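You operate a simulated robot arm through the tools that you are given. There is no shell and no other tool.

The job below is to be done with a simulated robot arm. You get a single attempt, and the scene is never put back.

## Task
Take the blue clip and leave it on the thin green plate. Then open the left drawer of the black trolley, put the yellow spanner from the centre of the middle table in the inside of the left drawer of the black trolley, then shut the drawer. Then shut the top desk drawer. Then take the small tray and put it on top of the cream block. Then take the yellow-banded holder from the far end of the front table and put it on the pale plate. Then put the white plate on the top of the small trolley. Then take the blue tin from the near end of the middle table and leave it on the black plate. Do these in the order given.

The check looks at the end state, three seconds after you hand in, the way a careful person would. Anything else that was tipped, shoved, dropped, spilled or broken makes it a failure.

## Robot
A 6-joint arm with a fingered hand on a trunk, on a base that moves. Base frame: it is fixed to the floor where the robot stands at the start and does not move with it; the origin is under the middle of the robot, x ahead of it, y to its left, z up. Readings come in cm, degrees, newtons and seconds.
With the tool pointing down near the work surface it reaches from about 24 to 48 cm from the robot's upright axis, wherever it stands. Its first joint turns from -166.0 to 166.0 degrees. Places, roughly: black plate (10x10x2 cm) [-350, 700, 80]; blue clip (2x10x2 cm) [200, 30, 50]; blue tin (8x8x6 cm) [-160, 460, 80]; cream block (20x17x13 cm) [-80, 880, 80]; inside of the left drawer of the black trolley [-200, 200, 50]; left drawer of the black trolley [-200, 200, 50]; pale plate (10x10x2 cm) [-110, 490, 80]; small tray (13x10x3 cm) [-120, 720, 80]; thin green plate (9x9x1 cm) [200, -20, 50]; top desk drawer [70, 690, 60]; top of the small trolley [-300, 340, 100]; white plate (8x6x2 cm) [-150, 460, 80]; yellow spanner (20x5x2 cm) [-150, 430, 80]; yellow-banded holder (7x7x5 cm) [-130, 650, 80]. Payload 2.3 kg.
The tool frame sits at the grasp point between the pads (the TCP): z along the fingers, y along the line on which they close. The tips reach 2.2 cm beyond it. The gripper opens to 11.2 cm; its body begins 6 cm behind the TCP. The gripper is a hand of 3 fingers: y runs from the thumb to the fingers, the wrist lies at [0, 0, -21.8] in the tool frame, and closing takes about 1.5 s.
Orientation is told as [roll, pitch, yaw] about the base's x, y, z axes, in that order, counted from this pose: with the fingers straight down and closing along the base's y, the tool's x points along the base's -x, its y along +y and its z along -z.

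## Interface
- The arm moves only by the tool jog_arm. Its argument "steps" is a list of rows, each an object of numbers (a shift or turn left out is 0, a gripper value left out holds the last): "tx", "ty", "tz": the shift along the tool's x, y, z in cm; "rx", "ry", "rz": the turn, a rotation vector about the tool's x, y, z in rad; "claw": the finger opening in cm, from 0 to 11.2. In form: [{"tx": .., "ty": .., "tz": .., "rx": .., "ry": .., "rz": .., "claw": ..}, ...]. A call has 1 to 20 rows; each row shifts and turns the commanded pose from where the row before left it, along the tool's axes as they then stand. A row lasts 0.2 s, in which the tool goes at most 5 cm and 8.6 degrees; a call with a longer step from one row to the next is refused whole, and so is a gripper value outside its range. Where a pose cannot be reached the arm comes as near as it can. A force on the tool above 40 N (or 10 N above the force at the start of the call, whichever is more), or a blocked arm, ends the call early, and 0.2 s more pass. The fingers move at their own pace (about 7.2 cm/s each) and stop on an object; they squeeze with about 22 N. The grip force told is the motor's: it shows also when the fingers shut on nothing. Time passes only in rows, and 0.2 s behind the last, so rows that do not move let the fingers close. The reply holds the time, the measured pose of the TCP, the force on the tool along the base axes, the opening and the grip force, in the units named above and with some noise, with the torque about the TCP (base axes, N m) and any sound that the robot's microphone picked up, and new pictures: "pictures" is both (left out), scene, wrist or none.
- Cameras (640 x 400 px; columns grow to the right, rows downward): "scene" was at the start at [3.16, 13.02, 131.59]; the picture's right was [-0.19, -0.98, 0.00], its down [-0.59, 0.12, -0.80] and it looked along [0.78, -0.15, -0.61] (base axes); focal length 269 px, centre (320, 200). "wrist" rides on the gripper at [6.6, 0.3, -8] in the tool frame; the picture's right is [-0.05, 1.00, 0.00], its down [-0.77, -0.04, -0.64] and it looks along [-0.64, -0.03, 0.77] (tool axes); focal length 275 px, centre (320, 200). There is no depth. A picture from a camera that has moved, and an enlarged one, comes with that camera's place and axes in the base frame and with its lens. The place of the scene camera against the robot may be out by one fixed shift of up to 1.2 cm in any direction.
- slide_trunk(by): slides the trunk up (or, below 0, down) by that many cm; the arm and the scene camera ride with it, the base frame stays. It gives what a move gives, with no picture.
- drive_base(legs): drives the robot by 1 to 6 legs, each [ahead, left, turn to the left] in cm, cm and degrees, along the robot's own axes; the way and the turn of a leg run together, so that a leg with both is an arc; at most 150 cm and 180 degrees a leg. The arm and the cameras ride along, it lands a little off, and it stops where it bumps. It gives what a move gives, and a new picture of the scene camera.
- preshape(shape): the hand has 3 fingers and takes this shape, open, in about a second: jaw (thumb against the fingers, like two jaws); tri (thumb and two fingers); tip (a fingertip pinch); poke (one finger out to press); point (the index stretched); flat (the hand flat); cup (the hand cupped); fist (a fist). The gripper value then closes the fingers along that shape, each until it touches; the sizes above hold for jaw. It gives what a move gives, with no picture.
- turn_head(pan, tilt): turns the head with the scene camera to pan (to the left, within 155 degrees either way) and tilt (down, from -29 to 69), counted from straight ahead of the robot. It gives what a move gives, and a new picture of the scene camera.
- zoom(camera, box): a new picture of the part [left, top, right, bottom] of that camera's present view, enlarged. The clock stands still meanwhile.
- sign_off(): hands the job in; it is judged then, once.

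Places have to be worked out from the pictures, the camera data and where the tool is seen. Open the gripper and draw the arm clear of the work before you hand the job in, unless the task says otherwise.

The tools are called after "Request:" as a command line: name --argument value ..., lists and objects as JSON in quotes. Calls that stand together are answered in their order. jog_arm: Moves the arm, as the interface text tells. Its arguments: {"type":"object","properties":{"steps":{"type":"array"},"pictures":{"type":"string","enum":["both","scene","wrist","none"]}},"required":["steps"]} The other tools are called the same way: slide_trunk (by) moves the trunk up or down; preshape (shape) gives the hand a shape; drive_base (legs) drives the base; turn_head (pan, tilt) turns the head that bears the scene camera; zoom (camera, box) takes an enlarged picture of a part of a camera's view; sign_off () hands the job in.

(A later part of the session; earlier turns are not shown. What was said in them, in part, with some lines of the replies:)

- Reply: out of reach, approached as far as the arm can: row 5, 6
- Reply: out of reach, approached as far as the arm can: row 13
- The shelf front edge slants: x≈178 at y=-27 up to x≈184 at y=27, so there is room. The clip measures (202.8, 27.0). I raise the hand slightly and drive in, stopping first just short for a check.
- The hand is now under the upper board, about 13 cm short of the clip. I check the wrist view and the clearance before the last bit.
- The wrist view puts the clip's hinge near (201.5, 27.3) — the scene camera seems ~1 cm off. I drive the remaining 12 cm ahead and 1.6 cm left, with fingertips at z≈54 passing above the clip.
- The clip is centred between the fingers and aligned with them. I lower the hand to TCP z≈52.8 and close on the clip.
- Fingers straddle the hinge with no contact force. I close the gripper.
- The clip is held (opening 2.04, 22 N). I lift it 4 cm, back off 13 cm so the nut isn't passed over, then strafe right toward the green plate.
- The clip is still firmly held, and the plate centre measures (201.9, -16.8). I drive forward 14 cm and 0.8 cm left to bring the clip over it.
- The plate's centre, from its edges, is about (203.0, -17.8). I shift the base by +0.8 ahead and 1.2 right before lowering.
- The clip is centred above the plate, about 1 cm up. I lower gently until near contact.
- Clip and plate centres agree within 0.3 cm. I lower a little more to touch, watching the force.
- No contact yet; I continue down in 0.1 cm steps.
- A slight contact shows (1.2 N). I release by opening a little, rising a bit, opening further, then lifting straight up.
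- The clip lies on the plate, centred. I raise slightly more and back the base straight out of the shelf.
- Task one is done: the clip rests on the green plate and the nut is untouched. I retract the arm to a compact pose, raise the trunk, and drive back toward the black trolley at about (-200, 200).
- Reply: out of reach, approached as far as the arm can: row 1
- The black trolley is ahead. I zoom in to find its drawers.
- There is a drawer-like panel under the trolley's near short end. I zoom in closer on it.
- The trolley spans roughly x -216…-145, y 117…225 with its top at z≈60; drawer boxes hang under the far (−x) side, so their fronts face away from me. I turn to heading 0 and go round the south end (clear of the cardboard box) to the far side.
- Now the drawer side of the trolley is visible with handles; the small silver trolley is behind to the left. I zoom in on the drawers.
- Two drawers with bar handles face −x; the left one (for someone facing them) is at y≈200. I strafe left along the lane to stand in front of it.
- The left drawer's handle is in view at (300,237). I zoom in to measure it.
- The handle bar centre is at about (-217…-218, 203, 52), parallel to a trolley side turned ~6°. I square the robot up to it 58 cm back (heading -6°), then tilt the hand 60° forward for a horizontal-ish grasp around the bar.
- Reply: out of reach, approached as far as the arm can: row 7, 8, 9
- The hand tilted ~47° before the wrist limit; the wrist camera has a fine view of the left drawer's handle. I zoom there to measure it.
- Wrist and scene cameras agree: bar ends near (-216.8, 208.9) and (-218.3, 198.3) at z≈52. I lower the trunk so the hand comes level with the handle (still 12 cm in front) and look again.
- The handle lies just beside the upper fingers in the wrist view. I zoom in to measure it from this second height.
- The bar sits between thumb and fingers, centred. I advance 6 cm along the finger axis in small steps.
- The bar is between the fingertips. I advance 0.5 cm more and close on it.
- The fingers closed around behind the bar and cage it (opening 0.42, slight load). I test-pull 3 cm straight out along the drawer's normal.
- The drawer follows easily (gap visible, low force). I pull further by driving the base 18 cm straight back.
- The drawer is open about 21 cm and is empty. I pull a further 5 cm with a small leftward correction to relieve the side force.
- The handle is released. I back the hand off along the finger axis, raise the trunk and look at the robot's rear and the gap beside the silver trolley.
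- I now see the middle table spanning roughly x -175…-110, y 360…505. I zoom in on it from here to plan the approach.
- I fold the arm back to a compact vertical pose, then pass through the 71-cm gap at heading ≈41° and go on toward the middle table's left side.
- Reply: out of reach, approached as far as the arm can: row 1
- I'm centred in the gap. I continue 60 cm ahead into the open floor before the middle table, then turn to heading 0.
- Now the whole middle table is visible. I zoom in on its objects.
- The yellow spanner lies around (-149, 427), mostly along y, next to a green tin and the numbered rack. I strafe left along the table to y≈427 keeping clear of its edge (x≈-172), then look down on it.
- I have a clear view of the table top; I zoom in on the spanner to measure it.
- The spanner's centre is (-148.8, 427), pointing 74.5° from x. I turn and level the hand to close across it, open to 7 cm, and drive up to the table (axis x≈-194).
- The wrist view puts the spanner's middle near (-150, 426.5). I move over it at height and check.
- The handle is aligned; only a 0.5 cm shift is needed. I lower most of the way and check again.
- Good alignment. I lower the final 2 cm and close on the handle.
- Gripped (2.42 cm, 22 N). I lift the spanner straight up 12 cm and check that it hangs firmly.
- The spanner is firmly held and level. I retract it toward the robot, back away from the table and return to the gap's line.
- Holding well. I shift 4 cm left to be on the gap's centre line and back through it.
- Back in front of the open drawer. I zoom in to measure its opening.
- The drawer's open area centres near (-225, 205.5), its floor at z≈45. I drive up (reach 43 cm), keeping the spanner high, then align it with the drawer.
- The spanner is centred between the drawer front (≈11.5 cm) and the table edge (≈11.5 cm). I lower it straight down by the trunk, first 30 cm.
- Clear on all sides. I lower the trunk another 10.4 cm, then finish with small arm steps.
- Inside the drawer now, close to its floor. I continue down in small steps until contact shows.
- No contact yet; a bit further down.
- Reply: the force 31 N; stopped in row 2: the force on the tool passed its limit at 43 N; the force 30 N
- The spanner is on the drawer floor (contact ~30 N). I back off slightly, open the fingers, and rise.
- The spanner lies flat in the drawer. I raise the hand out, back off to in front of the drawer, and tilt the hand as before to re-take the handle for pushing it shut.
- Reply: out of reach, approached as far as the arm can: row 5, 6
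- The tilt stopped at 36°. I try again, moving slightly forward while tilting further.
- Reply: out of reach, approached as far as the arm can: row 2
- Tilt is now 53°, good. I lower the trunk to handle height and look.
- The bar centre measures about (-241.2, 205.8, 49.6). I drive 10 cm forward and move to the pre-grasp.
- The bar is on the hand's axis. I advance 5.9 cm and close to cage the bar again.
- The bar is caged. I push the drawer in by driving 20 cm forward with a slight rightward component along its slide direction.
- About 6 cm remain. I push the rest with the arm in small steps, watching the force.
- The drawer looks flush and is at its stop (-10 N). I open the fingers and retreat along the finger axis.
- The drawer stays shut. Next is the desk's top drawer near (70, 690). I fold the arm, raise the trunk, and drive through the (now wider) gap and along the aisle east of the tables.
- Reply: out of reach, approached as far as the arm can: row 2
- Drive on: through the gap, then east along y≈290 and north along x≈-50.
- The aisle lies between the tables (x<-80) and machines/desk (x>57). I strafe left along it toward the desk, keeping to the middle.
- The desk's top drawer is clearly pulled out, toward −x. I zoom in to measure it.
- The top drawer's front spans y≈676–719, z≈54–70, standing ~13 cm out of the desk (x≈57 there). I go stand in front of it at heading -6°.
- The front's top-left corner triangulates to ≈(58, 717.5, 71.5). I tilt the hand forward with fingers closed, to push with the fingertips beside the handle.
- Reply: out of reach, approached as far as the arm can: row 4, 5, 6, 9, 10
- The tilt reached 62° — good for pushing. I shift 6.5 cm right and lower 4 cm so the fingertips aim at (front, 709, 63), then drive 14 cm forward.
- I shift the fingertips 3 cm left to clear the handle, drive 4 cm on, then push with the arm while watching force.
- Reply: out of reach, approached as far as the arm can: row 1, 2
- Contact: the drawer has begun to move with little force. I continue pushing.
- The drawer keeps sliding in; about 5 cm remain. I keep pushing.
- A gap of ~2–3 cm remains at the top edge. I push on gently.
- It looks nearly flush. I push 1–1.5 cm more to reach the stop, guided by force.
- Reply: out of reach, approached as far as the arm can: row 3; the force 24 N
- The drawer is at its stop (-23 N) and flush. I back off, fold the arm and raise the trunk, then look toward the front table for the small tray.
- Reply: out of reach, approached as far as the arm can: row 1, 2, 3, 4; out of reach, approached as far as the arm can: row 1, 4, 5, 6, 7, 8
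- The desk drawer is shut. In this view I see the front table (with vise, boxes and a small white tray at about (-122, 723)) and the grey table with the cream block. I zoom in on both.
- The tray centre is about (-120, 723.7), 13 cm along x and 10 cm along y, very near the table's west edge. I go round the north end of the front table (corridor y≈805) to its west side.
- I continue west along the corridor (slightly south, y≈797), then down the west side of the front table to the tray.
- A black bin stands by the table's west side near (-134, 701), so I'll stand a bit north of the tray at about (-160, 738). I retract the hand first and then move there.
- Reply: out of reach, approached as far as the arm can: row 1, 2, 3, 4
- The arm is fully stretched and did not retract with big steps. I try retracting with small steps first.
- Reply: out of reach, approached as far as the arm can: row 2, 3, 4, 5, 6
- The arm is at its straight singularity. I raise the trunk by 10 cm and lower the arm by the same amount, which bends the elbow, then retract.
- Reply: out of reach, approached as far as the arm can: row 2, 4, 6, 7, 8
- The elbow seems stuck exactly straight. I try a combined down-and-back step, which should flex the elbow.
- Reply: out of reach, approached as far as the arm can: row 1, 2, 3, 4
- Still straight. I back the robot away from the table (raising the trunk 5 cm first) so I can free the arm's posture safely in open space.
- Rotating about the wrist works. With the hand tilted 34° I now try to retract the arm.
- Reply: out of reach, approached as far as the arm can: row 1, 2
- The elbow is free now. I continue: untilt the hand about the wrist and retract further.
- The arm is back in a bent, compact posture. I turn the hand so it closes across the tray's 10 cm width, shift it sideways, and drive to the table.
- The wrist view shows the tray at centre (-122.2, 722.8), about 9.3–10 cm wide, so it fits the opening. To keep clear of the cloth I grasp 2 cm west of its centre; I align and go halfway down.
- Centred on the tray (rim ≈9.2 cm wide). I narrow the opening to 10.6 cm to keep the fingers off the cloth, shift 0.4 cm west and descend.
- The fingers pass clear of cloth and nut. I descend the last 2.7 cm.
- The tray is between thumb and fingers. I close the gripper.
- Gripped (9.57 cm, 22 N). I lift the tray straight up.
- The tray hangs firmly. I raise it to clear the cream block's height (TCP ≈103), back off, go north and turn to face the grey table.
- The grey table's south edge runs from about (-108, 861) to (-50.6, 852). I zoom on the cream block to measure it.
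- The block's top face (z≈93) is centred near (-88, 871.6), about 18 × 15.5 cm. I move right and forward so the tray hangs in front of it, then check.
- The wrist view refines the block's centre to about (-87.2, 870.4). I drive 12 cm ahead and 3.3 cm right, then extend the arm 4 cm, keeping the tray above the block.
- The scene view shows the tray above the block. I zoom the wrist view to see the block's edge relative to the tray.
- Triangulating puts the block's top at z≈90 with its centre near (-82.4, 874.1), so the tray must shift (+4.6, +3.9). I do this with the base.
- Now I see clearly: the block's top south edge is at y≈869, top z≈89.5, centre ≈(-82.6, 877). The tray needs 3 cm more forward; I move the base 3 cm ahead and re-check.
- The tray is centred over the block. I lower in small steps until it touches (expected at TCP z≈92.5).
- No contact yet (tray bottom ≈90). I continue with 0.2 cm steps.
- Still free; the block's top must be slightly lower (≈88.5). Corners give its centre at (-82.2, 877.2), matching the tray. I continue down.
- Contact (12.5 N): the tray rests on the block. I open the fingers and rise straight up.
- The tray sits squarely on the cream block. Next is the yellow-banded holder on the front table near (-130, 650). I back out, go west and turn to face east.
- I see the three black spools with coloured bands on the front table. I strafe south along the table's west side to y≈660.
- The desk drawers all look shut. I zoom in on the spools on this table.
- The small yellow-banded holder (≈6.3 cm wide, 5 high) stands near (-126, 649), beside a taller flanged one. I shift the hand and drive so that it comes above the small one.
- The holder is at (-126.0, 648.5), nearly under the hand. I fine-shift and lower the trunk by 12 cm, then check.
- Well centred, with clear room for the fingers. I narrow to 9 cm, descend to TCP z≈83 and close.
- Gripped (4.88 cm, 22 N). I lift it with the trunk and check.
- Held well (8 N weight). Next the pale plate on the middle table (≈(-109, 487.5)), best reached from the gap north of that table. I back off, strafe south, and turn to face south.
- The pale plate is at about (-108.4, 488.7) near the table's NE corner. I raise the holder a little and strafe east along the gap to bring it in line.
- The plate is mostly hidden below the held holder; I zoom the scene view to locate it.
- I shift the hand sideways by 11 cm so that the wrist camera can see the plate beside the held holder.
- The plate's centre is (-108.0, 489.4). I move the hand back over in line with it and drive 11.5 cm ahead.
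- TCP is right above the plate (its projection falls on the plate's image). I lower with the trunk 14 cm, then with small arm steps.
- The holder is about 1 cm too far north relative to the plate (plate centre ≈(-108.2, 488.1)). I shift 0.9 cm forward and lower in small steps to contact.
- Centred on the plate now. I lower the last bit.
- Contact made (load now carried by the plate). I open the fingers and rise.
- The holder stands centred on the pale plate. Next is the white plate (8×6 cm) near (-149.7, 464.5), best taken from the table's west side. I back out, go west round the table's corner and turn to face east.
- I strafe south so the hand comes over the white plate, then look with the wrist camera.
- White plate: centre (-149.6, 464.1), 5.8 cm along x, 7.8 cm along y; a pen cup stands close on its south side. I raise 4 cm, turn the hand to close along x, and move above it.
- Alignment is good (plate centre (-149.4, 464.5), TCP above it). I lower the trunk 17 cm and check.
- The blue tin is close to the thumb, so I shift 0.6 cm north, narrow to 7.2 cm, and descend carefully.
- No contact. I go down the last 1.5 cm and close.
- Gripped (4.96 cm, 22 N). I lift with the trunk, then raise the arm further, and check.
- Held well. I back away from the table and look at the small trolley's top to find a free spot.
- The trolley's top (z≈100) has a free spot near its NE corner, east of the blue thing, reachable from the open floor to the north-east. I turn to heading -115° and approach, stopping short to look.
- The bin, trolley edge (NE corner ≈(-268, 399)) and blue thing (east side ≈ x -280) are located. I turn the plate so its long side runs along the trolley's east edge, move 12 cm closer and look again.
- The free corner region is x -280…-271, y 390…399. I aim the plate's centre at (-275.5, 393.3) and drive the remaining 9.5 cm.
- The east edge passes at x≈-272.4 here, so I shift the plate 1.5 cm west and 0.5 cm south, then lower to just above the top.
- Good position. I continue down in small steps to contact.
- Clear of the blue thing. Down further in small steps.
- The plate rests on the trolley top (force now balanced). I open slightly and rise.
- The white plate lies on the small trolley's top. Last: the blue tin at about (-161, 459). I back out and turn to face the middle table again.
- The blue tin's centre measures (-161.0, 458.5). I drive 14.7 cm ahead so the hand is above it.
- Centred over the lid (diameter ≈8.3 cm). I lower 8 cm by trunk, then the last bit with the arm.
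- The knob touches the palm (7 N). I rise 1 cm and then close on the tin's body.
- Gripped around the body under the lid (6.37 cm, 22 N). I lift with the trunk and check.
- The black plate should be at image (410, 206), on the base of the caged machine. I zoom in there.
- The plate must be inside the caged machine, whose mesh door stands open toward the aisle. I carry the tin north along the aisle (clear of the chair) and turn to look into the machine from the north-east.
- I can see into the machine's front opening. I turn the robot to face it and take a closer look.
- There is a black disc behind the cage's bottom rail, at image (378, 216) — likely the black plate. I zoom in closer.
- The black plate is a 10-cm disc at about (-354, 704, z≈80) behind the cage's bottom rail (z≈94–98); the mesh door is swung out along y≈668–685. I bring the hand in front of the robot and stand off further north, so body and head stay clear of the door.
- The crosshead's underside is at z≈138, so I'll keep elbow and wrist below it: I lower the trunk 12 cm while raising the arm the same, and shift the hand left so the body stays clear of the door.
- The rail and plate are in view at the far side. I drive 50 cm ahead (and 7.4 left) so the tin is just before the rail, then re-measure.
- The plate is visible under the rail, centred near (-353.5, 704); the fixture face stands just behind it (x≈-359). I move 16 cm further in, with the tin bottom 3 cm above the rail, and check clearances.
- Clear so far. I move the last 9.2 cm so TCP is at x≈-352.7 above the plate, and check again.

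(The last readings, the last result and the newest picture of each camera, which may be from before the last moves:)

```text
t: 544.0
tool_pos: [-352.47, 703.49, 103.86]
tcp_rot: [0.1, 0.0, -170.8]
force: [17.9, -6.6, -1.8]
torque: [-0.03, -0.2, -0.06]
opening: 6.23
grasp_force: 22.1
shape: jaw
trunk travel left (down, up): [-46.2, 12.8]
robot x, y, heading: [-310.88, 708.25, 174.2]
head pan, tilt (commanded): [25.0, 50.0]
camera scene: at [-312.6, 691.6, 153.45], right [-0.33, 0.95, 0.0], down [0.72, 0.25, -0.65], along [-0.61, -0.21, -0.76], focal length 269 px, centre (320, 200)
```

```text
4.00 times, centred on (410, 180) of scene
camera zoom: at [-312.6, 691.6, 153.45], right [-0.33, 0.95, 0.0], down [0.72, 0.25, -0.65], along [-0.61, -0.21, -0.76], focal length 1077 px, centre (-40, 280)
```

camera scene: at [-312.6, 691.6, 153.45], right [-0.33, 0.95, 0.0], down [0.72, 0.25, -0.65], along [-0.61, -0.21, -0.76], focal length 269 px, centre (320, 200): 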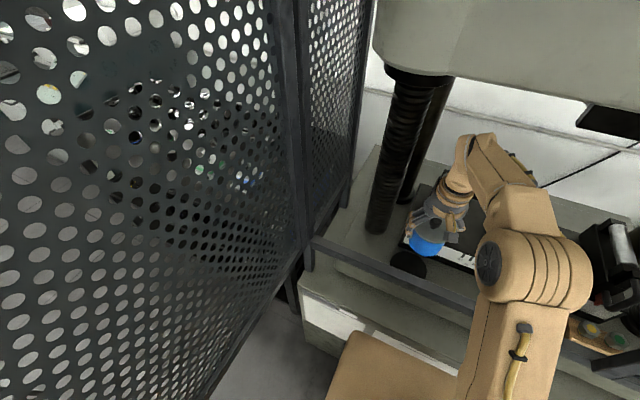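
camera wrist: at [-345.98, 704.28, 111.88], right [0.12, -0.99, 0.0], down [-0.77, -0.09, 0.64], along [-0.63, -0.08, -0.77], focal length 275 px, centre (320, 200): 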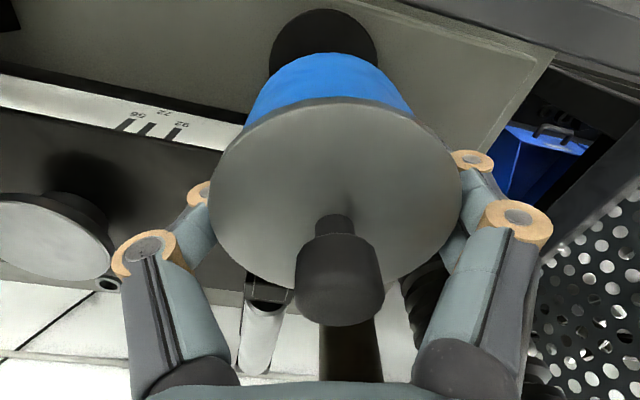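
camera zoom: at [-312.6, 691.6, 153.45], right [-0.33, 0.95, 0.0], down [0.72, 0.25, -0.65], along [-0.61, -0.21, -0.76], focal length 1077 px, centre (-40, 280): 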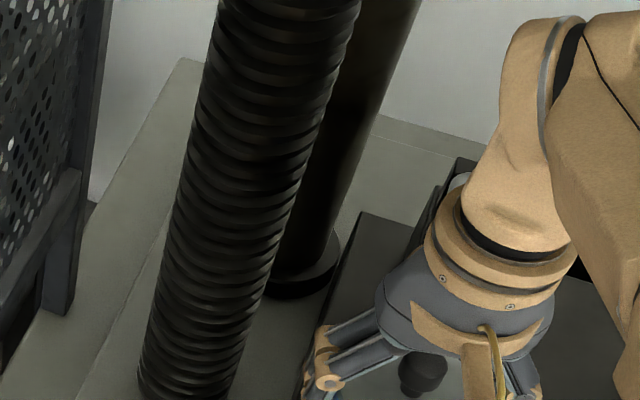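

There is contact (16 N): the tin's lid touches the fixture's roller bracket. I back off 3 cm at once and re-examine.

Request:
drive_base --legs '[[-3, 0, 0]]'

Request:
jog_arm --steps '[{"tz": 0}]' --pictures "both"

Request:
zoom --camera "wrist" --box '[180, 0, 480, 188]'

Request:
zoom --camera "wrist" --box '[0, 60, 340, 272]'

```text
t: 544.8
tool_pos: [-349.9, 703.46, 103.74]
tcp_rot: [0.2, 0.1, -170.7]
force: [0.6, -0.8, -5.0]
torque: [-0.05, 0.06, -0.01]
opening: 6.28
grasp_force: 21.9
shape: jaw
trunk travel left (down, up): [-46.2, 12.8]
robot x, y, heading: [-307.72, 707.94, 173.9]
head pan, tilt (commanded): [25.0, 50.0]
camera scene: at [-310.14, 691.48, 153.46], right [-0.33, 0.95, 0.0], down [0.72, 0.25, -0.64], along [-0.61, -0.21, -0.77], focal length 269 px, centre (320, 200)
```

scene: 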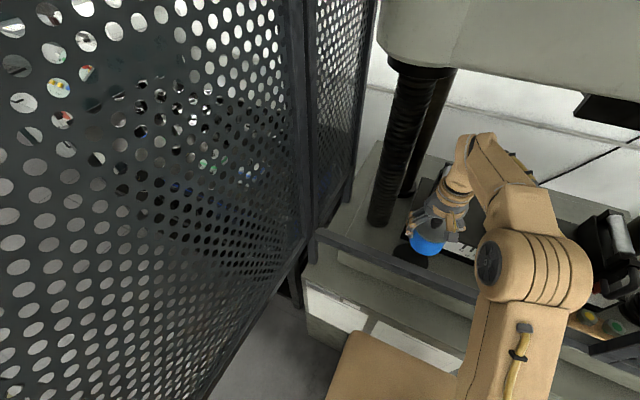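

```text
t: 545.2
tool_pos: [-349.95, 703.4, 103.71]
tcp_rot: [0.1, 0.1, -170.7]
force: [-0.5, 0.2, -6.1]
torque: [0.02, 0.04, -0.03]
opening: 6.31
grasp_force: 22.2
shape: jaw
trunk travel left (down, up): [-46.2, 12.8]
robot x, y, heading: [-307.73, 708.36, 174.0]
head pan, tilt (commanded): [25.0, 50.0]
camera scene: at [-310.26, 691.49, 153.46], right [-0.33, 0.95, 0.0], down [0.72, 0.25, -0.64], along [-0.61, -0.21, -0.77], focal length 269 px, centre (320, 200)
camera wrist: at [-343.47, 704.16, 111.73], right [0.12, -0.99, 0.0], down [-0.77, -0.09, 0.63], along [-0.63, -0.08, -0.77], focal length 275 px, centre (320, 200)
```

scene: 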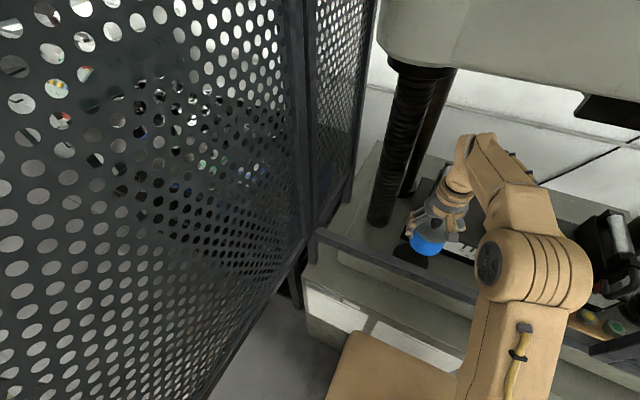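
wrist: 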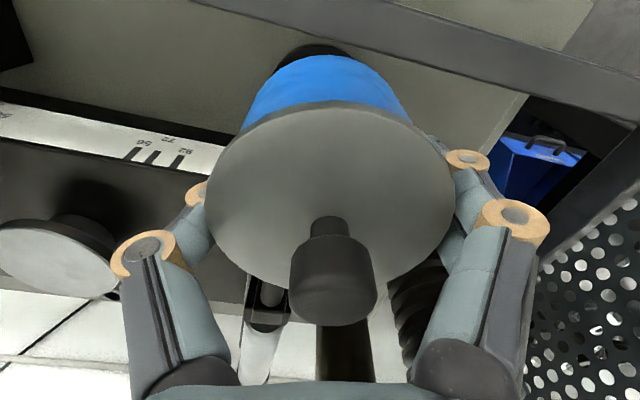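

```text
2.13 times, centred on (330, 94) of wrist
camera zoom: at [-343.47, 704.16, 111.73], right [0.12, -0.99, 0.0], down [-0.77, -0.09, 0.63], along [-0.63, -0.08, -0.77], focal length 586 px, centre (299, 426)
```

zoom: 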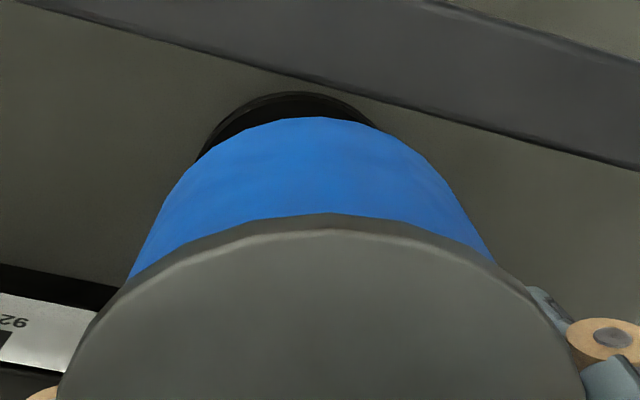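

```text
1.88 times, centred on (170, 166) of wrist
camera zoom: at [-343.47, 704.16, 111.73], right [0.12, -0.99, 0.0], down [-0.77, -0.09, 0.63], along [-0.63, -0.08, -0.77], focal length 518 px, centre (602, 264)
```

zoom: 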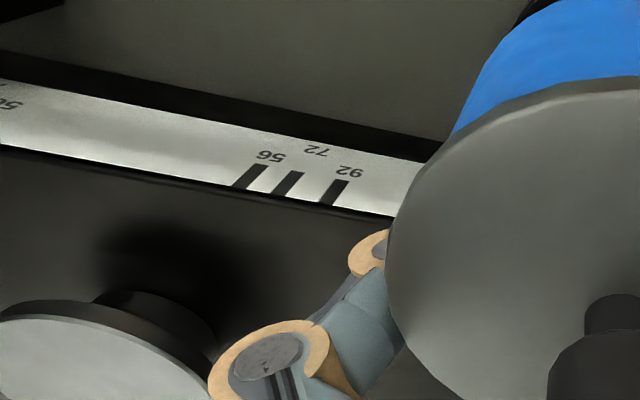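

The plate's centre measures about (-353.9, 703), and a curved handle protrudes to x≈-356 at y≈705.5. I shift to (-351.5, 702) so everything clears it, and descend the first 8 cm with the arm only, watching force.

Request:
jog_arm --steps '[{"tx": -1.76, "ty": 1.13}, {"tz": 1.5}, {"tz": 1.5}, {"tz": 1.5}, {"tz": 1.5}, {"tz": 1.5}, {"tz": 0}]' --pictures "both"

Request:
zoom --camera "scene" --box '[360, 160, 520, 260]'

```text
t: 546.8
tool_pos: [-351.63, 702.01, 96.04]
tcp_rot: [0.2, 0.0, -170.7]
force: [0.0, -0.4, -6.6]
torque: [0.04, 0.04, 0.04]
opening: 6.3
grasp_force: 21.8
shape: jaw
trunk travel left (down, up): [-46.2, 12.8]
robot x, y, heading: [-308.31, 708.0, 174.1]
head pan, tilt (commanded): [25.0, 50.0]
camera scene: at [-310.24, 691.48, 153.46], right [-0.33, 0.95, 0.0], down [0.72, 0.25, -0.64], along [-0.61, -0.21, -0.77], focal length 269 px, centre (320, 200)
camera wrist: at [-345.05, 702.71, 104.08], right [0.12, -0.99, 0.0], down [-0.77, -0.09, 0.63], along [-0.63, -0.08, -0.77], focal length 275 px, centre (320, 200)
```

scene: 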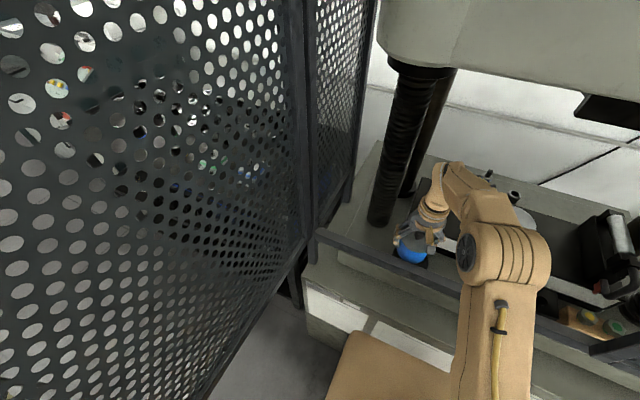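
wrist: 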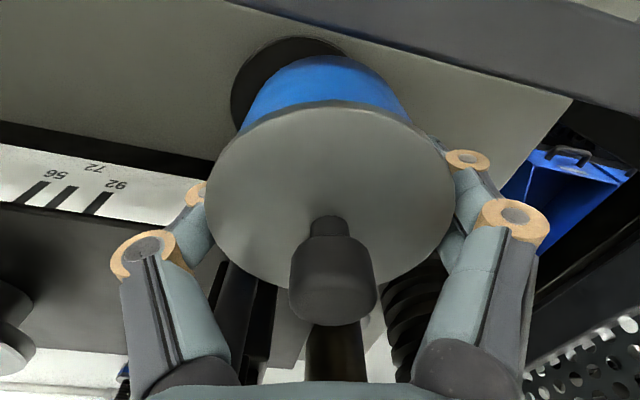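

```text
4.00 times, centred on (440, 210) of scene
camera zoom: at [-310.24, 691.48, 153.46], right [-0.33, 0.95, 0.0], down [0.72, 0.25, -0.64], along [-0.61, -0.21, -0.77], focal length 1077 px, centre (-160, 160)
```

zoom: 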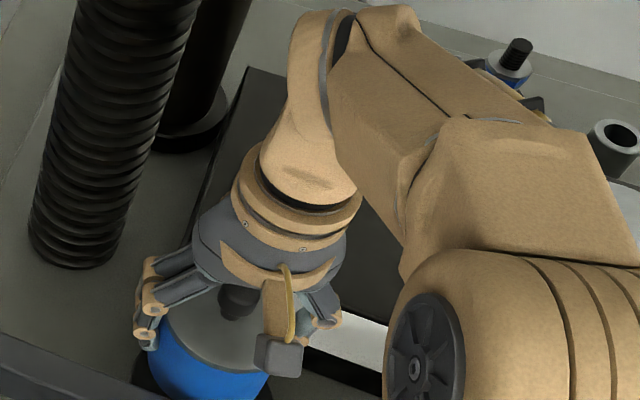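

No contact. I descend further to TCP z≈89 (tin bottom ≈85), then will creep toward the plate's centre with force feedback.

Request:
jog_arm --steps '[{"tz": 1.5}, {"tz": 1.5}, {"tz": 1.5}, {"tz": 1.5}, {"tz": 1}, {"tz": 0}]' --pictures "wrist"

```text
t: 548.2
tool_pos: [-351.37, 701.93, 89.2]
tcp_rot: [0.2, -0.1, -170.7]
force: [-3.8, -1.4, 11.0]
torque: [-0.1, 0.07, -0.04]
opening: 6.25
grasp_force: 21.7
shape: jaw
trunk travel left (down, up): [-46.2, 12.8]
robot x, y, heading: [-307.63, 707.69, 174.0]
head pan, tilt (commanded): [25.0, 50.0]
camera wrist: at [-344.92, 702.74, 97.25], right [0.12, -0.99, 0.0], down [-0.77, -0.09, 0.64], along [-0.63, -0.08, -0.77], focal length 275 px, centre (320, 200)
```

wrist: 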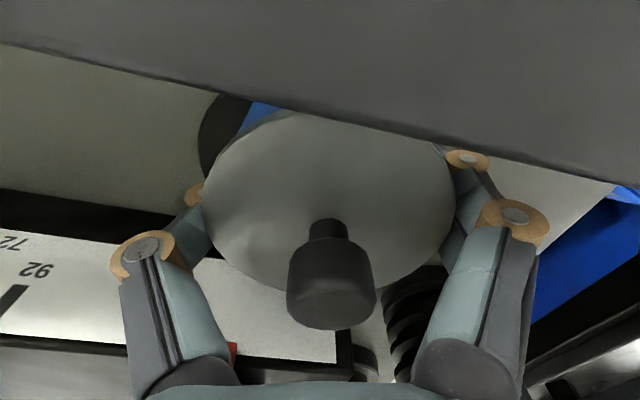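

The upward force (11 N) is the wrist camera touching the cage rail, which is nearer (x≈-345) than I thought. I raise to z≈98 and rotate the hand so the camera swings off the rail, to the south-east.

Request:
jog_arm --steps '[{"tz": -1}, {"tz": -2}, {"tz": -2}, {"tz": -2}, {"tz": -2}]' --pictures "none"

Request:
jog_arm --steps '[{"rz": 0.13}, {"rz": 0.13}, {"rz": 0.13}, {"rz": 0.13}, {"rz": 0.13}, {"rz": 0.13}, {"rz": 0.13}, {"rz": 0.13}, {"rz": 0.13}, {"tz": 0}]' --pictures "both"

Request:
zoom --camera "scene" --box '[360, 160, 520, 260]'

```text
t: 549.4
tool_pos: [-351.41, 702.09, 98.22]
tcp_rot: [0.2, 0.1, -170.7]
force: [-0.8, 0.0, -5.2]
torque: [0.01, 0.0, 0.01]
opening: 6.23
grasp_force: 22.0
shape: jaw
trunk travel left (down, up): [-46.2, 12.8]
robot x, y, heading: [-308.31, 708.15, 174.0]
head pan, tilt (commanded): [25.0, 50.0]
```

```text
t: 551.6
tool_pos: [-351.4, 701.94, 98.16]
tcp_rot: [-0.1, 0.2, 122.2]
force: [1.2, -0.3, -6.4]
torque: [0.04, 0.02, 0.01]
opening: 6.29
grasp_force: 21.7
shape: jaw
trunk travel left (down, up): [-46.2, 12.8]
robot x, y, heading: [-308.09, 708.16, 174.0]
head pan, tilt (commanded): [25.0, 50.0]
camera scene: at [-310.25, 691.48, 153.46], right [-0.33, 0.95, 0.0], down [0.72, 0.25, -0.64], along [-0.61, -0.21, -0.77], focal length 269 px, centre (320, 200)
camera wrist: at [-348.33, 696.26, 106.23], right [-0.87, -0.49, 0.0], down [-0.38, 0.67, 0.63], along [-0.31, 0.55, -0.77], focal length 275 px, centre (320, 200)
```

scene: 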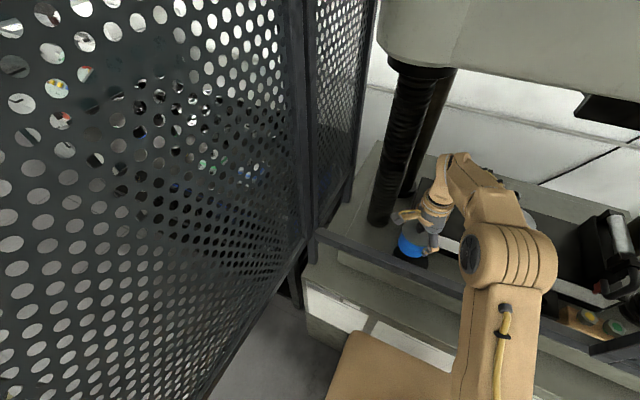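
wrist: 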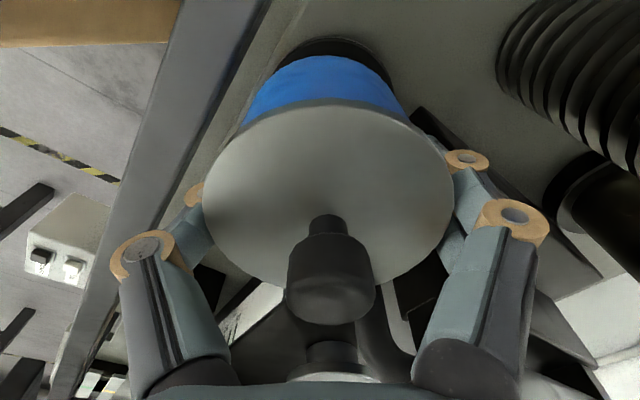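

```text
4.00 times, centred on (440, 210) of scene
camera zoom: at [-310.25, 691.48, 153.46], right [-0.33, 0.95, 0.0], down [0.72, 0.25, -0.64], along [-0.61, -0.21, -0.77], focal length 1077 px, centre (-160, 160)
```

zoom: 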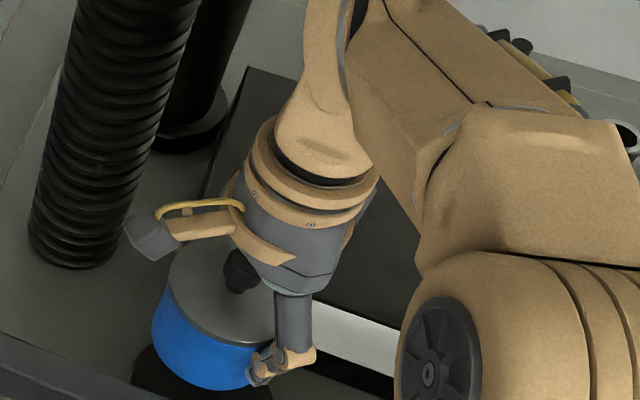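

The camera is now off the rail, and the tin is above the plate. I shift 0.8 cm further in and descend in stages, watching force.

Request:
jog_arm --steps '[{"tx": -0.65, "ty": 0.54}, {"tz": 1.5}, {"tz": 1.5}, {"tz": 1.5}, {"tz": 1}, {"tz": 0}]' --pictures "wrist"

```text
t: 553.0
tool_pos: [-352.22, 702.25, 92.71]
tcp_rot: [0.0, 0.2, 122.3]
force: [0.2, 0.1, -6.2]
torque: [0.01, 0.01, 0.02]
opening: 6.25
grasp_force: 21.9
shape: jaw
trunk travel left (down, up): [-46.2, 12.8]
robot x, y, heading: [-308.13, 707.68, 174.2]
head pan, tilt (commanded): [25.0, 50.0]
camera wrist: at [-349.2, 696.41, 100.72], right [-0.87, -0.49, 0.0], down [-0.38, 0.67, 0.63], along [-0.31, 0.55, -0.77], focal length 275 px, centre (320, 200)
```

wrist: 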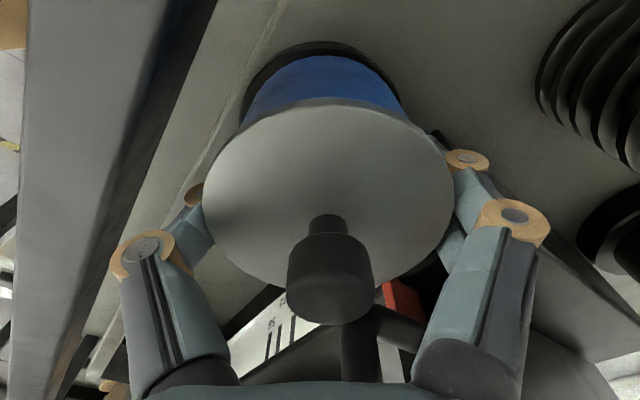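

No contact so far. I continue down step by step.

Request:
jog_arm --steps '[{"tz": 1}, {"tz": 1}, {"tz": 1}, {"tz": 0.5}, {"tz": 0}]' --pictures "wrist"

```text
t: 554.2
tool_pos: [-352.18, 702.16, 89.27]
tcp_rot: [0.1, 0.3, 122.2]
force: [-1.8, -0.8, 4.6]
torque: [-0.03, 0.14, -0.02]
opening: 6.23
grasp_force: 22.3
shape: jaw
trunk travel left (down, up): [-46.2, 12.8]
robot x, y, heading: [-308.29, 708.18, 173.9]
head pan, tilt (commanded): [25.0, 50.0]
camera wrist: at [-349.06, 696.42, 97.34], right [-0.87, -0.49, 0.0], down [-0.38, 0.67, 0.63], along [-0.31, 0.55, -0.77], focal length 275 px, centre (320, 200)
```

wrist: 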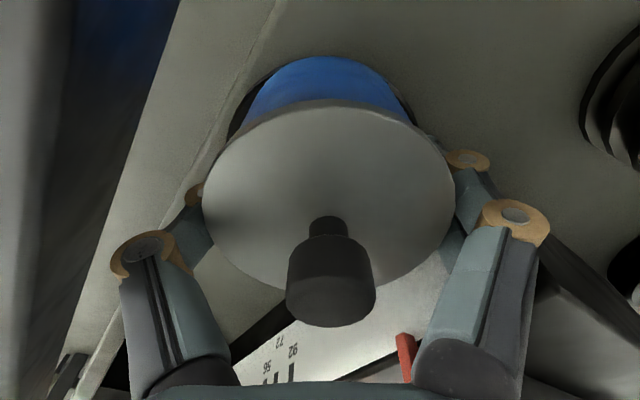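

Contact again at TCP z≈89.3 — the same height as before, so the plate's top is at z≈85 and the tin is touching it. It is ~1.7 cm south of the plate's centre; I lift 0.5 cm, shift 0.8 cm north and set it down again.

Request:
jog_arm --steps '[{"tz": -0.5}, {"tx": -0.34, "ty": -0.21}, {"tx": -0.34, "ty": -0.21}, {"tz": 0}]' --pictures "both"

Request:
zoom --camera "scene" --box '[360, 190, 488, 270]'

```text
t: 555.2
tool_pos: [-352.36, 703.01, 89.61]
tcp_rot: [0.0, 0.2, 122.3]
force: [-0.2, -0.3, -6.0]
torque: [0.01, 0.0, -0.01]
opening: 6.24
grasp_force: 22.5
shape: jaw
trunk travel left (down, up): [-46.2, 12.8]
robot x, y, heading: [-308.04, 708.03, 174.3]
head pan, tilt (commanded): [25.0, 50.0]
camera scene: at [-310.25, 691.48, 153.46], right [-0.33, 0.95, 0.0], down [0.72, 0.25, -0.64], along [-0.61, -0.21, -0.77], focal length 269 px, centre (320, 200)
camera wrist: at [-349.21, 697.18, 97.71], right [-0.87, -0.49, 0.0], down [-0.38, 0.67, 0.63], along [-0.31, 0.55, -0.77], focal length 275 px, centre (320, 200)
```

scene: 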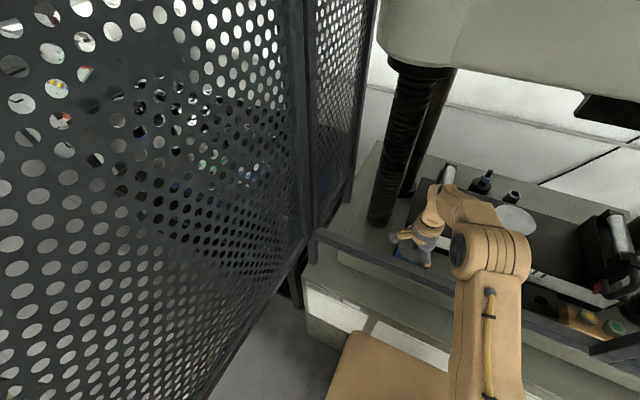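
wrist: 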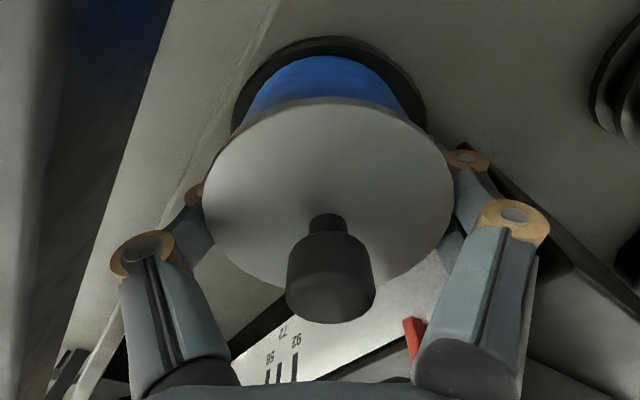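

```text
5.00 times, centred on (424, 230) of scene
camera zoom: at [-310.25, 691.48, 153.46], right [-0.33, 0.95, 0.0], down [0.72, 0.25, -0.64], along [-0.61, -0.21, -0.77], focal length 1346 px, centre (-200, 50)
```

zoom: 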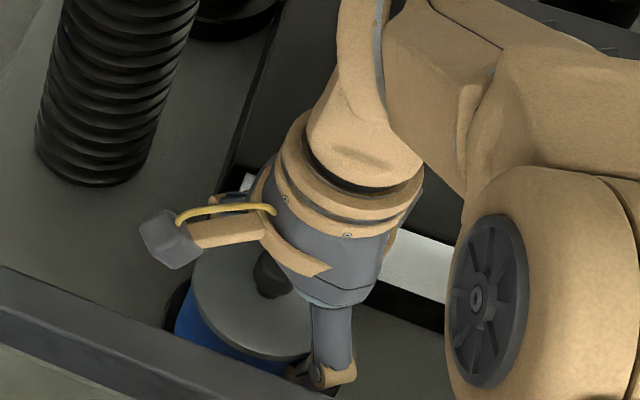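

The plate's ring now shows evenly round the tin. I lower gently to contact.

Request:
jog_arm --steps '[{"tz": 0.2}, {"tz": 0.15}, {"tz": 0}]' --pictures "none"

```text
t: 556.0
tool_pos: [-352.28, 703.07, 89.41]
tcp_rot: [0.0, 0.2, 122.3]
force: [-0.8, -0.1, -0.9]
torque: [0.01, 0.11, -0.03]
opening: 6.23
grasp_force: 21.9
shape: jaw
trunk travel left (down, up): [-46.2, 12.8]
robot x, y, heading: [-308.15, 708.18, 174.0]
head pan, tilt (commanded): [25.0, 50.0]
```

Light contact. To avoid the thumb hitting the rail when opening, I lift 0.4 cm, turn the hand back by ~38° (camera then passes above the rail), and re-check.

Request:
jog_arm --steps '[{"tz": -0.4}, {"rz": -0.1316}, {"rz": -0.1316}, {"rz": -0.1316}, {"rz": -0.1316}, {"rz": -0.1316}, {"tz": 0}]' --pictures "wrist"

```text
t: 557.6
tool_pos: [-352.09, 702.99, 89.63]
tcp_rot: [0.1, 0.3, 160.1]
force: [-1.3, 0.1, -5.9]
torque: [0.08, 0.03, 0.03]
opening: 6.25
grasp_force: 21.8
shape: jaw
trunk travel left (down, up): [-46.2, 12.8]
robot x, y, heading: [-308.08, 707.93, 174.1]
head pan, tilt (commanded): [25.0, 50.0]
camera wrist: at [-346.21, 700.45, 97.79], right [-0.38, -0.92, 0.0], down [-0.71, 0.3, 0.63], along [-0.58, 0.24, -0.77], focal length 275 px, centre (320, 200)
```

wrist: 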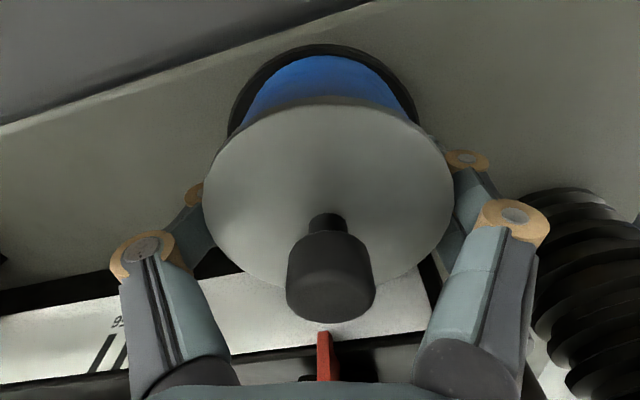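

Free of contact and well inside the plate's ring (offset ≈1.4 cm). I creep 0.4 cm further in, then lower to contact.

Request:
jog_arm --steps '[{"tx": -0.376, "ty": 0.136}, {"tz": 0}]' --pictures "none"

Request:
jog_arm --steps '[{"tz": 0.2}, {"tz": 0.15}, {"tz": 0}]' --pictures "none"

```text
t: 558.2
tool_pos: [-352.34, 702.99, 89.82]
tcp_rot: [0.1, 0.2, 160.0]
force: [14.3, -1.9, -10.6]
torque: [0.17, 1.67, -0.2]
opening: 6.23
grasp_force: 22.7
shape: jaw
trunk travel left (down, up): [-46.2, 12.8]
robot x, y, heading: [-307.9, 708.26, 174.1]
head pan, tilt (commanded): [25.0, 50.0]
```

```text
t: 559.0
tool_pos: [-352.32, 703.04, 89.52]
tcp_rot: [0.1, -0.1, 160.0]
force: [8.9, -5.7, 0.2]
torque: [0.72, 1.27, 0.0]
opening: 6.25
grasp_force: 22.2
shape: jaw
trunk travel left (down, up): [-46.2, 12.8]
robot x, y, heading: [-308.32, 708.35, 174.2]
head pan, tilt (commanded): [25.0, 50.0]
```

The hand's upper part touches the handle (torque confirms). I undo that creep: lift slightly and move 0.6 cm back out.

Request:
jog_arm --steps '[{"tz": -0.3}, {"tx": 0.28, "ty": -0.1}, {"tx": 0.28, "ty": -0.1}, {"tz": 0}]' --pictures "wrist"

```text
t: 560.0
tool_pos: [-352.15, 702.92, 89.83]
tcp_rot: [0.1, 0.2, 160.0]
force: [-0.2, 0.2, -5.3]
torque: [0.03, 0.02, -0.03]
opening: 6.23
grasp_force: 21.7
shape: jaw
trunk travel left (down, up): [-46.2, 12.8]
robot x, y, heading: [-308.05, 707.8, 174.1]
head pan, tilt (commanded): [25.0, 50.0]
camera wrist: at [-346.14, 700.43, 97.78], right [-0.39, -0.92, 0.0], down [-0.71, 0.3, 0.63], along [-0.58, 0.24, -0.77], focal length 275 px, centre (320, 200)
```

wrist: 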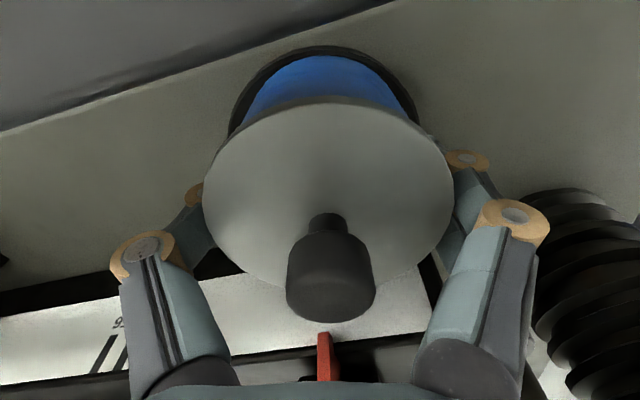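

Free again. I lower here to contact with the plate.

Request:
jog_arm --steps '[{"tz": 0.2}, {"tz": 0.15}, {"tz": 0}]' --pictures "none"

```text
t: 560.8
tool_pos: [-352.04, 702.94, 89.45]
tcp_rot: [0.0, 0.2, 160.0]
force: [-0.5, -1.1, -5.3]
torque: [0.0, 0.02, 0.0]
opening: 6.23
grasp_force: 21.9
shape: jaw
trunk travel left (down, up): [-46.2, 12.8]
robot x, y, heading: [-308.12, 708.22, 174.0]
head pan, tilt (commanded): [25.0, 50.0]
```

Request:
jog_arm --steps '[{"tz": 0.15}, {"tz": 0}]' --pictures "none"

```text
t: 561.4
tool_pos: [-352.1, 703.03, 89.33]
tcp_rot: [0.3, 0.0, 160.0]
force: [-1.7, 0.6, 3.5]
torque: [-0.03, 0.03, -0.04]
opening: 6.23
grasp_force: 22.1
shape: jaw
trunk travel left (down, up): [-46.2, 12.8]
robot x, y, heading: [-307.93, 708.17, 174.2]
head pan, tilt (commanded): [25.0, 50.0]
```

The plate carries the tin. I open the fingers in stages, watching forces.

Request:
jog_arm --steps '[{"claw": 6.8}, {"claw": 7.6}, {"claw": 8.6}, {"claw": 9.6}, {"claw": 10.4}, {"claw": 10.4}]' --pictures "wrist"

```text
t: 562.8
tool_pos: [-352.01, 702.9, 89.24]
tcp_rot: [0.1, 0.2, 160.0]
force: [0.4, -0.6, -0.2]
torque: [-0.02, -0.02, 0.02]
opening: 10.4
grasp_force: 0.1
shape: jaw
trunk travel left (down, up): [-46.2, 12.8]
robot x, y, heading: [-307.76, 708.13, 174.2]
head pan, tilt (commanded): [25.0, 50.0]
camera wrist: at [-346.03, 700.41, 97.32], right [-0.39, -0.92, 0.0], down [-0.71, 0.3, 0.63], along [-0.59, 0.24, -0.77], focal length 275 px, centre (320, 200)
```

wrist: 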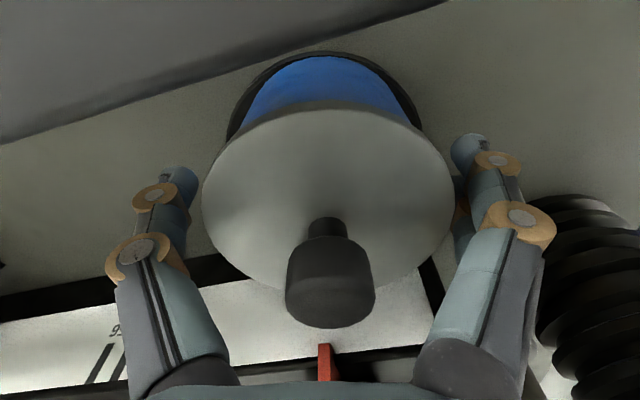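

The tin stands free on the plate. I centre the open hand a touch (0.3 cm) and rise straight up in steps.

Request:
jog_arm --steps '[{"ty": 0.3}, {"tz": -0.5}, {"tz": -0.8}, {"tz": -1}, {"tz": 0}]' --pictures "wrist"

```text
t: 564.0
tool_pos: [-352.2, 702.78, 91.57]
tcp_rot: [0.1, 0.1, 160.0]
force: [-0.6, -0.2, -0.7]
torque: [0.03, 0.0, -0.02]
opening: 10.4
grasp_force: 0.2
shape: jaw
trunk travel left (down, up): [-46.2, 12.8]
robot x, y, heading: [-308.27, 708.05, 173.7]
head pan, tilt (commanded): [25.0, 50.0]
camera wrist: at [-346.1, 700.19, 99.62], right [-0.39, -0.92, 0.0], down [-0.71, 0.3, 0.63], along [-0.58, 0.24, -0.77], focal length 275 px, centre (320, 200)
```

wrist: 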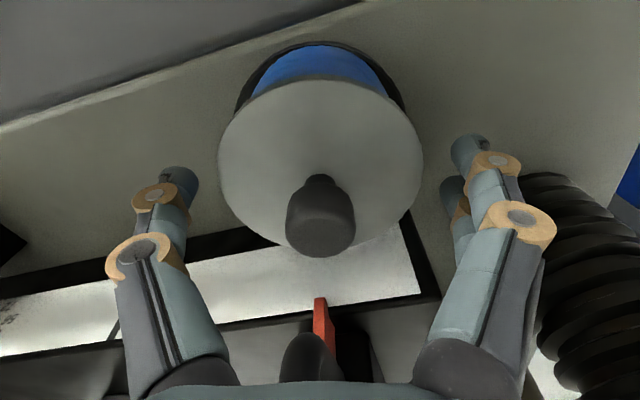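

The tin stays put. I continue upward.

Request:
jog_arm --steps '[{"tz": -1}, {"tz": -1.5}, {"tz": -1.5}, {"tz": -1.5}, {"tz": 0}]' --pictures "wrist"

```text
t: 565.2
tool_pos: [-352.3, 702.69, 97.09]
tcp_rot: [0.1, 0.2, 159.9]
force: [0.2, -0.7, 1.0]
torque: [0.01, 0.02, 0.01]
opening: 10.39
grasp_force: 0.1
shape: jaw
trunk travel left (down, up): [-46.2, 12.8]
robot x, y, heading: [-307.75, 708.28, 174.3]
head pan, tilt (commanded): [25.0, 50.0]
camera wrist: at [-346.27, 700.17, 105.07], right [-0.39, -0.92, 0.0], down [-0.71, 0.3, 0.63], along [-0.58, 0.24, -0.77], focal length 275 px, centre (320, 200)
```

wrist: 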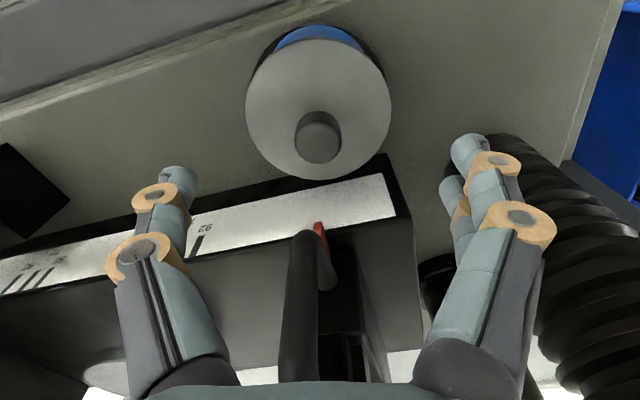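

The fingers are now above the knob. I shift 1 cm away from the handle, rise to z≈105 and look at the result.

Request:
jog_arm --steps '[{"tz": -0.6}, {"tx": 0.94, "ty": -0.34}, {"tz": -2}, {"tz": -2}, {"tz": -2}, {"tz": -1.5}, {"tz": 0}]' --pictures "both"

Request:
zoom --camera "scene" --box '[360, 160, 520, 260]'

```text
t: 566.8
tool_pos: [-351.09, 702.86, 105.08]
tcp_rot: [0.1, 0.2, 159.9]
force: [0.8, 0.5, -0.8]
torque: [0.01, -0.02, 0.03]
opening: 10.41
grasp_force: 0.0
shape: jaw
trunk travel left (down, up): [-46.2, 12.8]
robot x, y, heading: [-307.67, 708.08, 174.1]
head pan, tilt (commanded): [25.0, 50.0]
camera scene: at [-310.17, 691.5, 153.46], right [-0.33, 0.95, 0.0], down [0.72, 0.25, -0.64], along [-0.61, -0.21, -0.77], focal length 269 px, centre (320, 200)
camera wrist: at [-345.17, 700.33, 113.08], right [-0.39, -0.92, 0.0], down [-0.71, 0.3, 0.63], along [-0.58, 0.24, -0.77], focal length 275 px, centre (320, 200)
```

scene: 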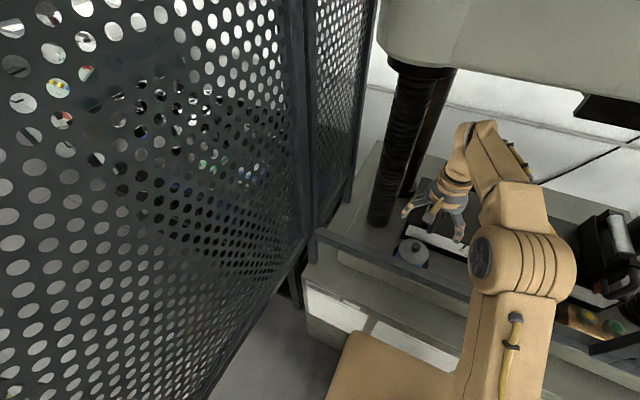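
wrist: 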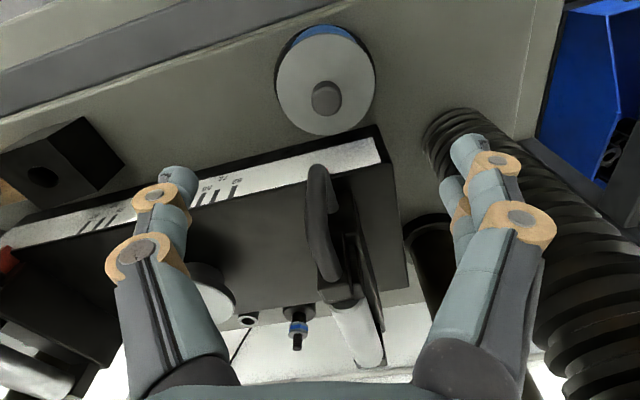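

```text
4.00 times, centred on (440, 210) of scene
camera zoom: at [-310.17, 691.5, 153.46], right [-0.33, 0.95, 0.0], down [0.72, 0.25, -0.64], along [-0.61, -0.21, -0.77], focal length 1077 px, centre (-160, 160)
```

zoom: 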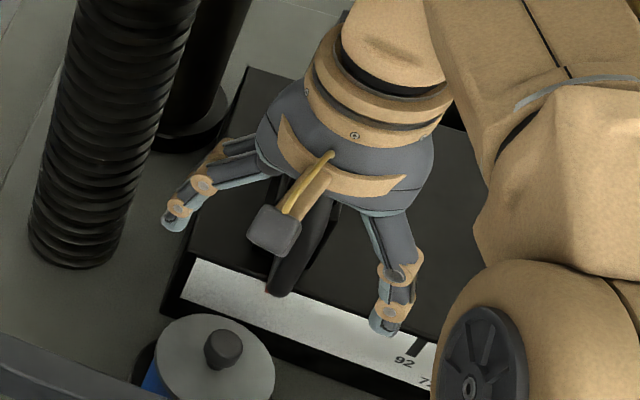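

The blue tin stands upright on the black plate. I back straight out over the rail along the path I came in.

Request:
drive_base --legs '[[-24, -2.8, 0], [-48, -6, 0]]'

Request:
turn_head --pan -5 --tilt 30

Request:
zoom --camera "scene" --box '[240, 110, 400, 210]'

```text
t: 571.0
tool_pos: [-278.66, 704.04, 105.02]
tcp_rot: [0.1, 0.0, 160.4]
force: [0.4, -0.4, 1.7]
torque: [0.03, -0.03, 0.02]
opening: 10.4
grasp_force: 0.0
shape: jaw
trunk travel left (down, up): [-46.2, 12.8]
robot x, y, heading: [-235.59, 709.78, 174.5]
head pan, tilt (commanded): [25.0, 50.0]
camera scene: at [-237.61, 692.98, 153.46], right [-0.33, 0.94, 0.0], down [0.72, 0.26, -0.64], along [-0.61, -0.21, -0.77], focal length 269 px, centre (320, 200)
```

scene: 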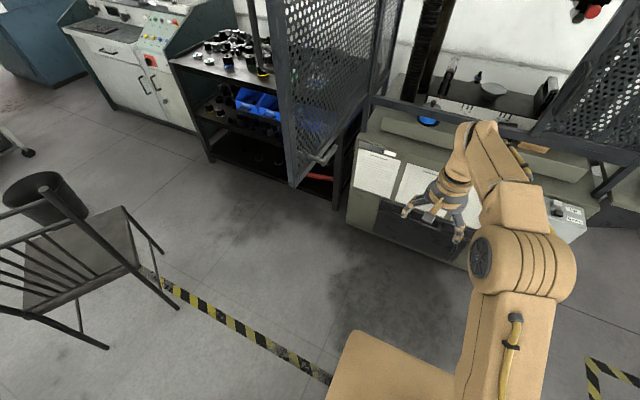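

```text
t: 572.0
tool_pos: [-278.78, 704.12, 104.99]
tcp_rot: [0.1, 0.2, 160.4]
force: [-0.4, 0.8, -0.1]
torque: [0.01, -0.02, -0.03]
opening: 10.36
grasp_force: 0.1
shape: jaw
trunk travel left (down, up): [-46.2, 12.8]
robot x, y, heading: [-235.43, 709.75, 174.9]
head pan, tilt (commanded): [-5.0, 30.0]
camera scene: at [-239.3, 697.19, 156.41], right [0.18, 0.98, 0.0], down [0.49, -0.09, -0.87], along [-0.85, 0.16, -0.5], focal length 269 px, centre (320, 200)
```

scene: 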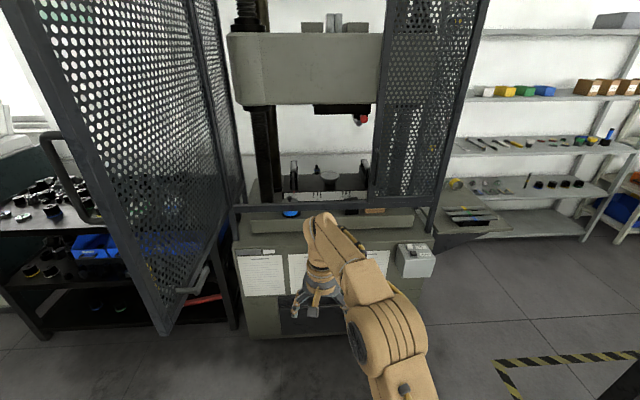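

```text
4.00 times, centred on (320, 160) of scene
camera zoom: at [-239.3, 697.19, 156.41], right [0.18, 0.98, 0.0], down [0.49, -0.09, -0.87], along [-0.85, 0.16, -0.5], focal length 1077 px, centre (320, 360)
```

zoom: 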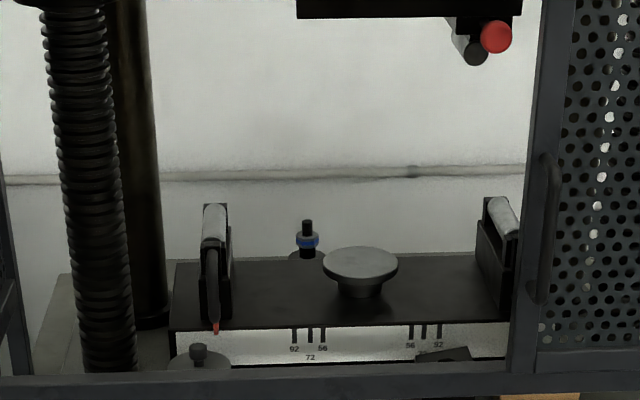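

I zoom below the rail to confirm the tin's base is on the plate.

Request:
zoom --camera "scene" --box '[250, 180, 330, 230]'

```text
8.00 times, centred on (290, 205) of scene
camera zoom: at [-239.3, 697.19, 156.41], right [0.18, 0.98, 0.0], down [0.49, -0.09, -0.87], along [-0.85, 0.16, -0.5], focal length 2153 px, centre (560, 160)
```

zoom: 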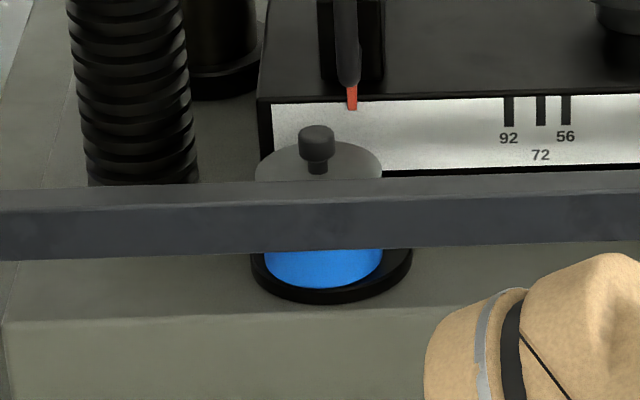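

Everything is in place: the tin stands on the black plate within its rim, the gripper is open and the arm is clear. I hand in the job.

Request:
sign_off

```text
The job is handed in.
```

I did all seven parts in the order given and handed the job in. I don't know the result of the check yet. Each item below looked right in the last picture or force reading I took of it.

1. **Blue clip:** it lies on the thin green plate. It is about 1 cm longer than the plate, so one end overhangs slightly.
2. **Yellow spanner:** it lies flat inside the left drawer of the black trolley. The drawer is shut, pushed to its stop and level with the one beside it.
3. **Top desk drawer:** shut, pushed to its stop.
4. **Small tray:** it sits squarely on top of the cream block.
5. **Yellow-banded holder:** it stands centred on the pale plate. Two objects there had a yellow band; I took the smaller one, which matches the 7×7×5 cm size you gave.
6. **White plate:** it lies on top of the small trolley near its north-east corner, with all of it on the surface.
7. **Blue tin:** it stands upright on the black plate, inside its rim and about 1.4 cm off centre.

While placing the tin inside the caged machine, I touched the machine's roller handle twice, at about 16 N and 14 N. I backed off both times. In the later pictures the fixture looks unmoved, but that is the one place where something else could have been nudged.

The gripper is open and the arm is clear of the work.
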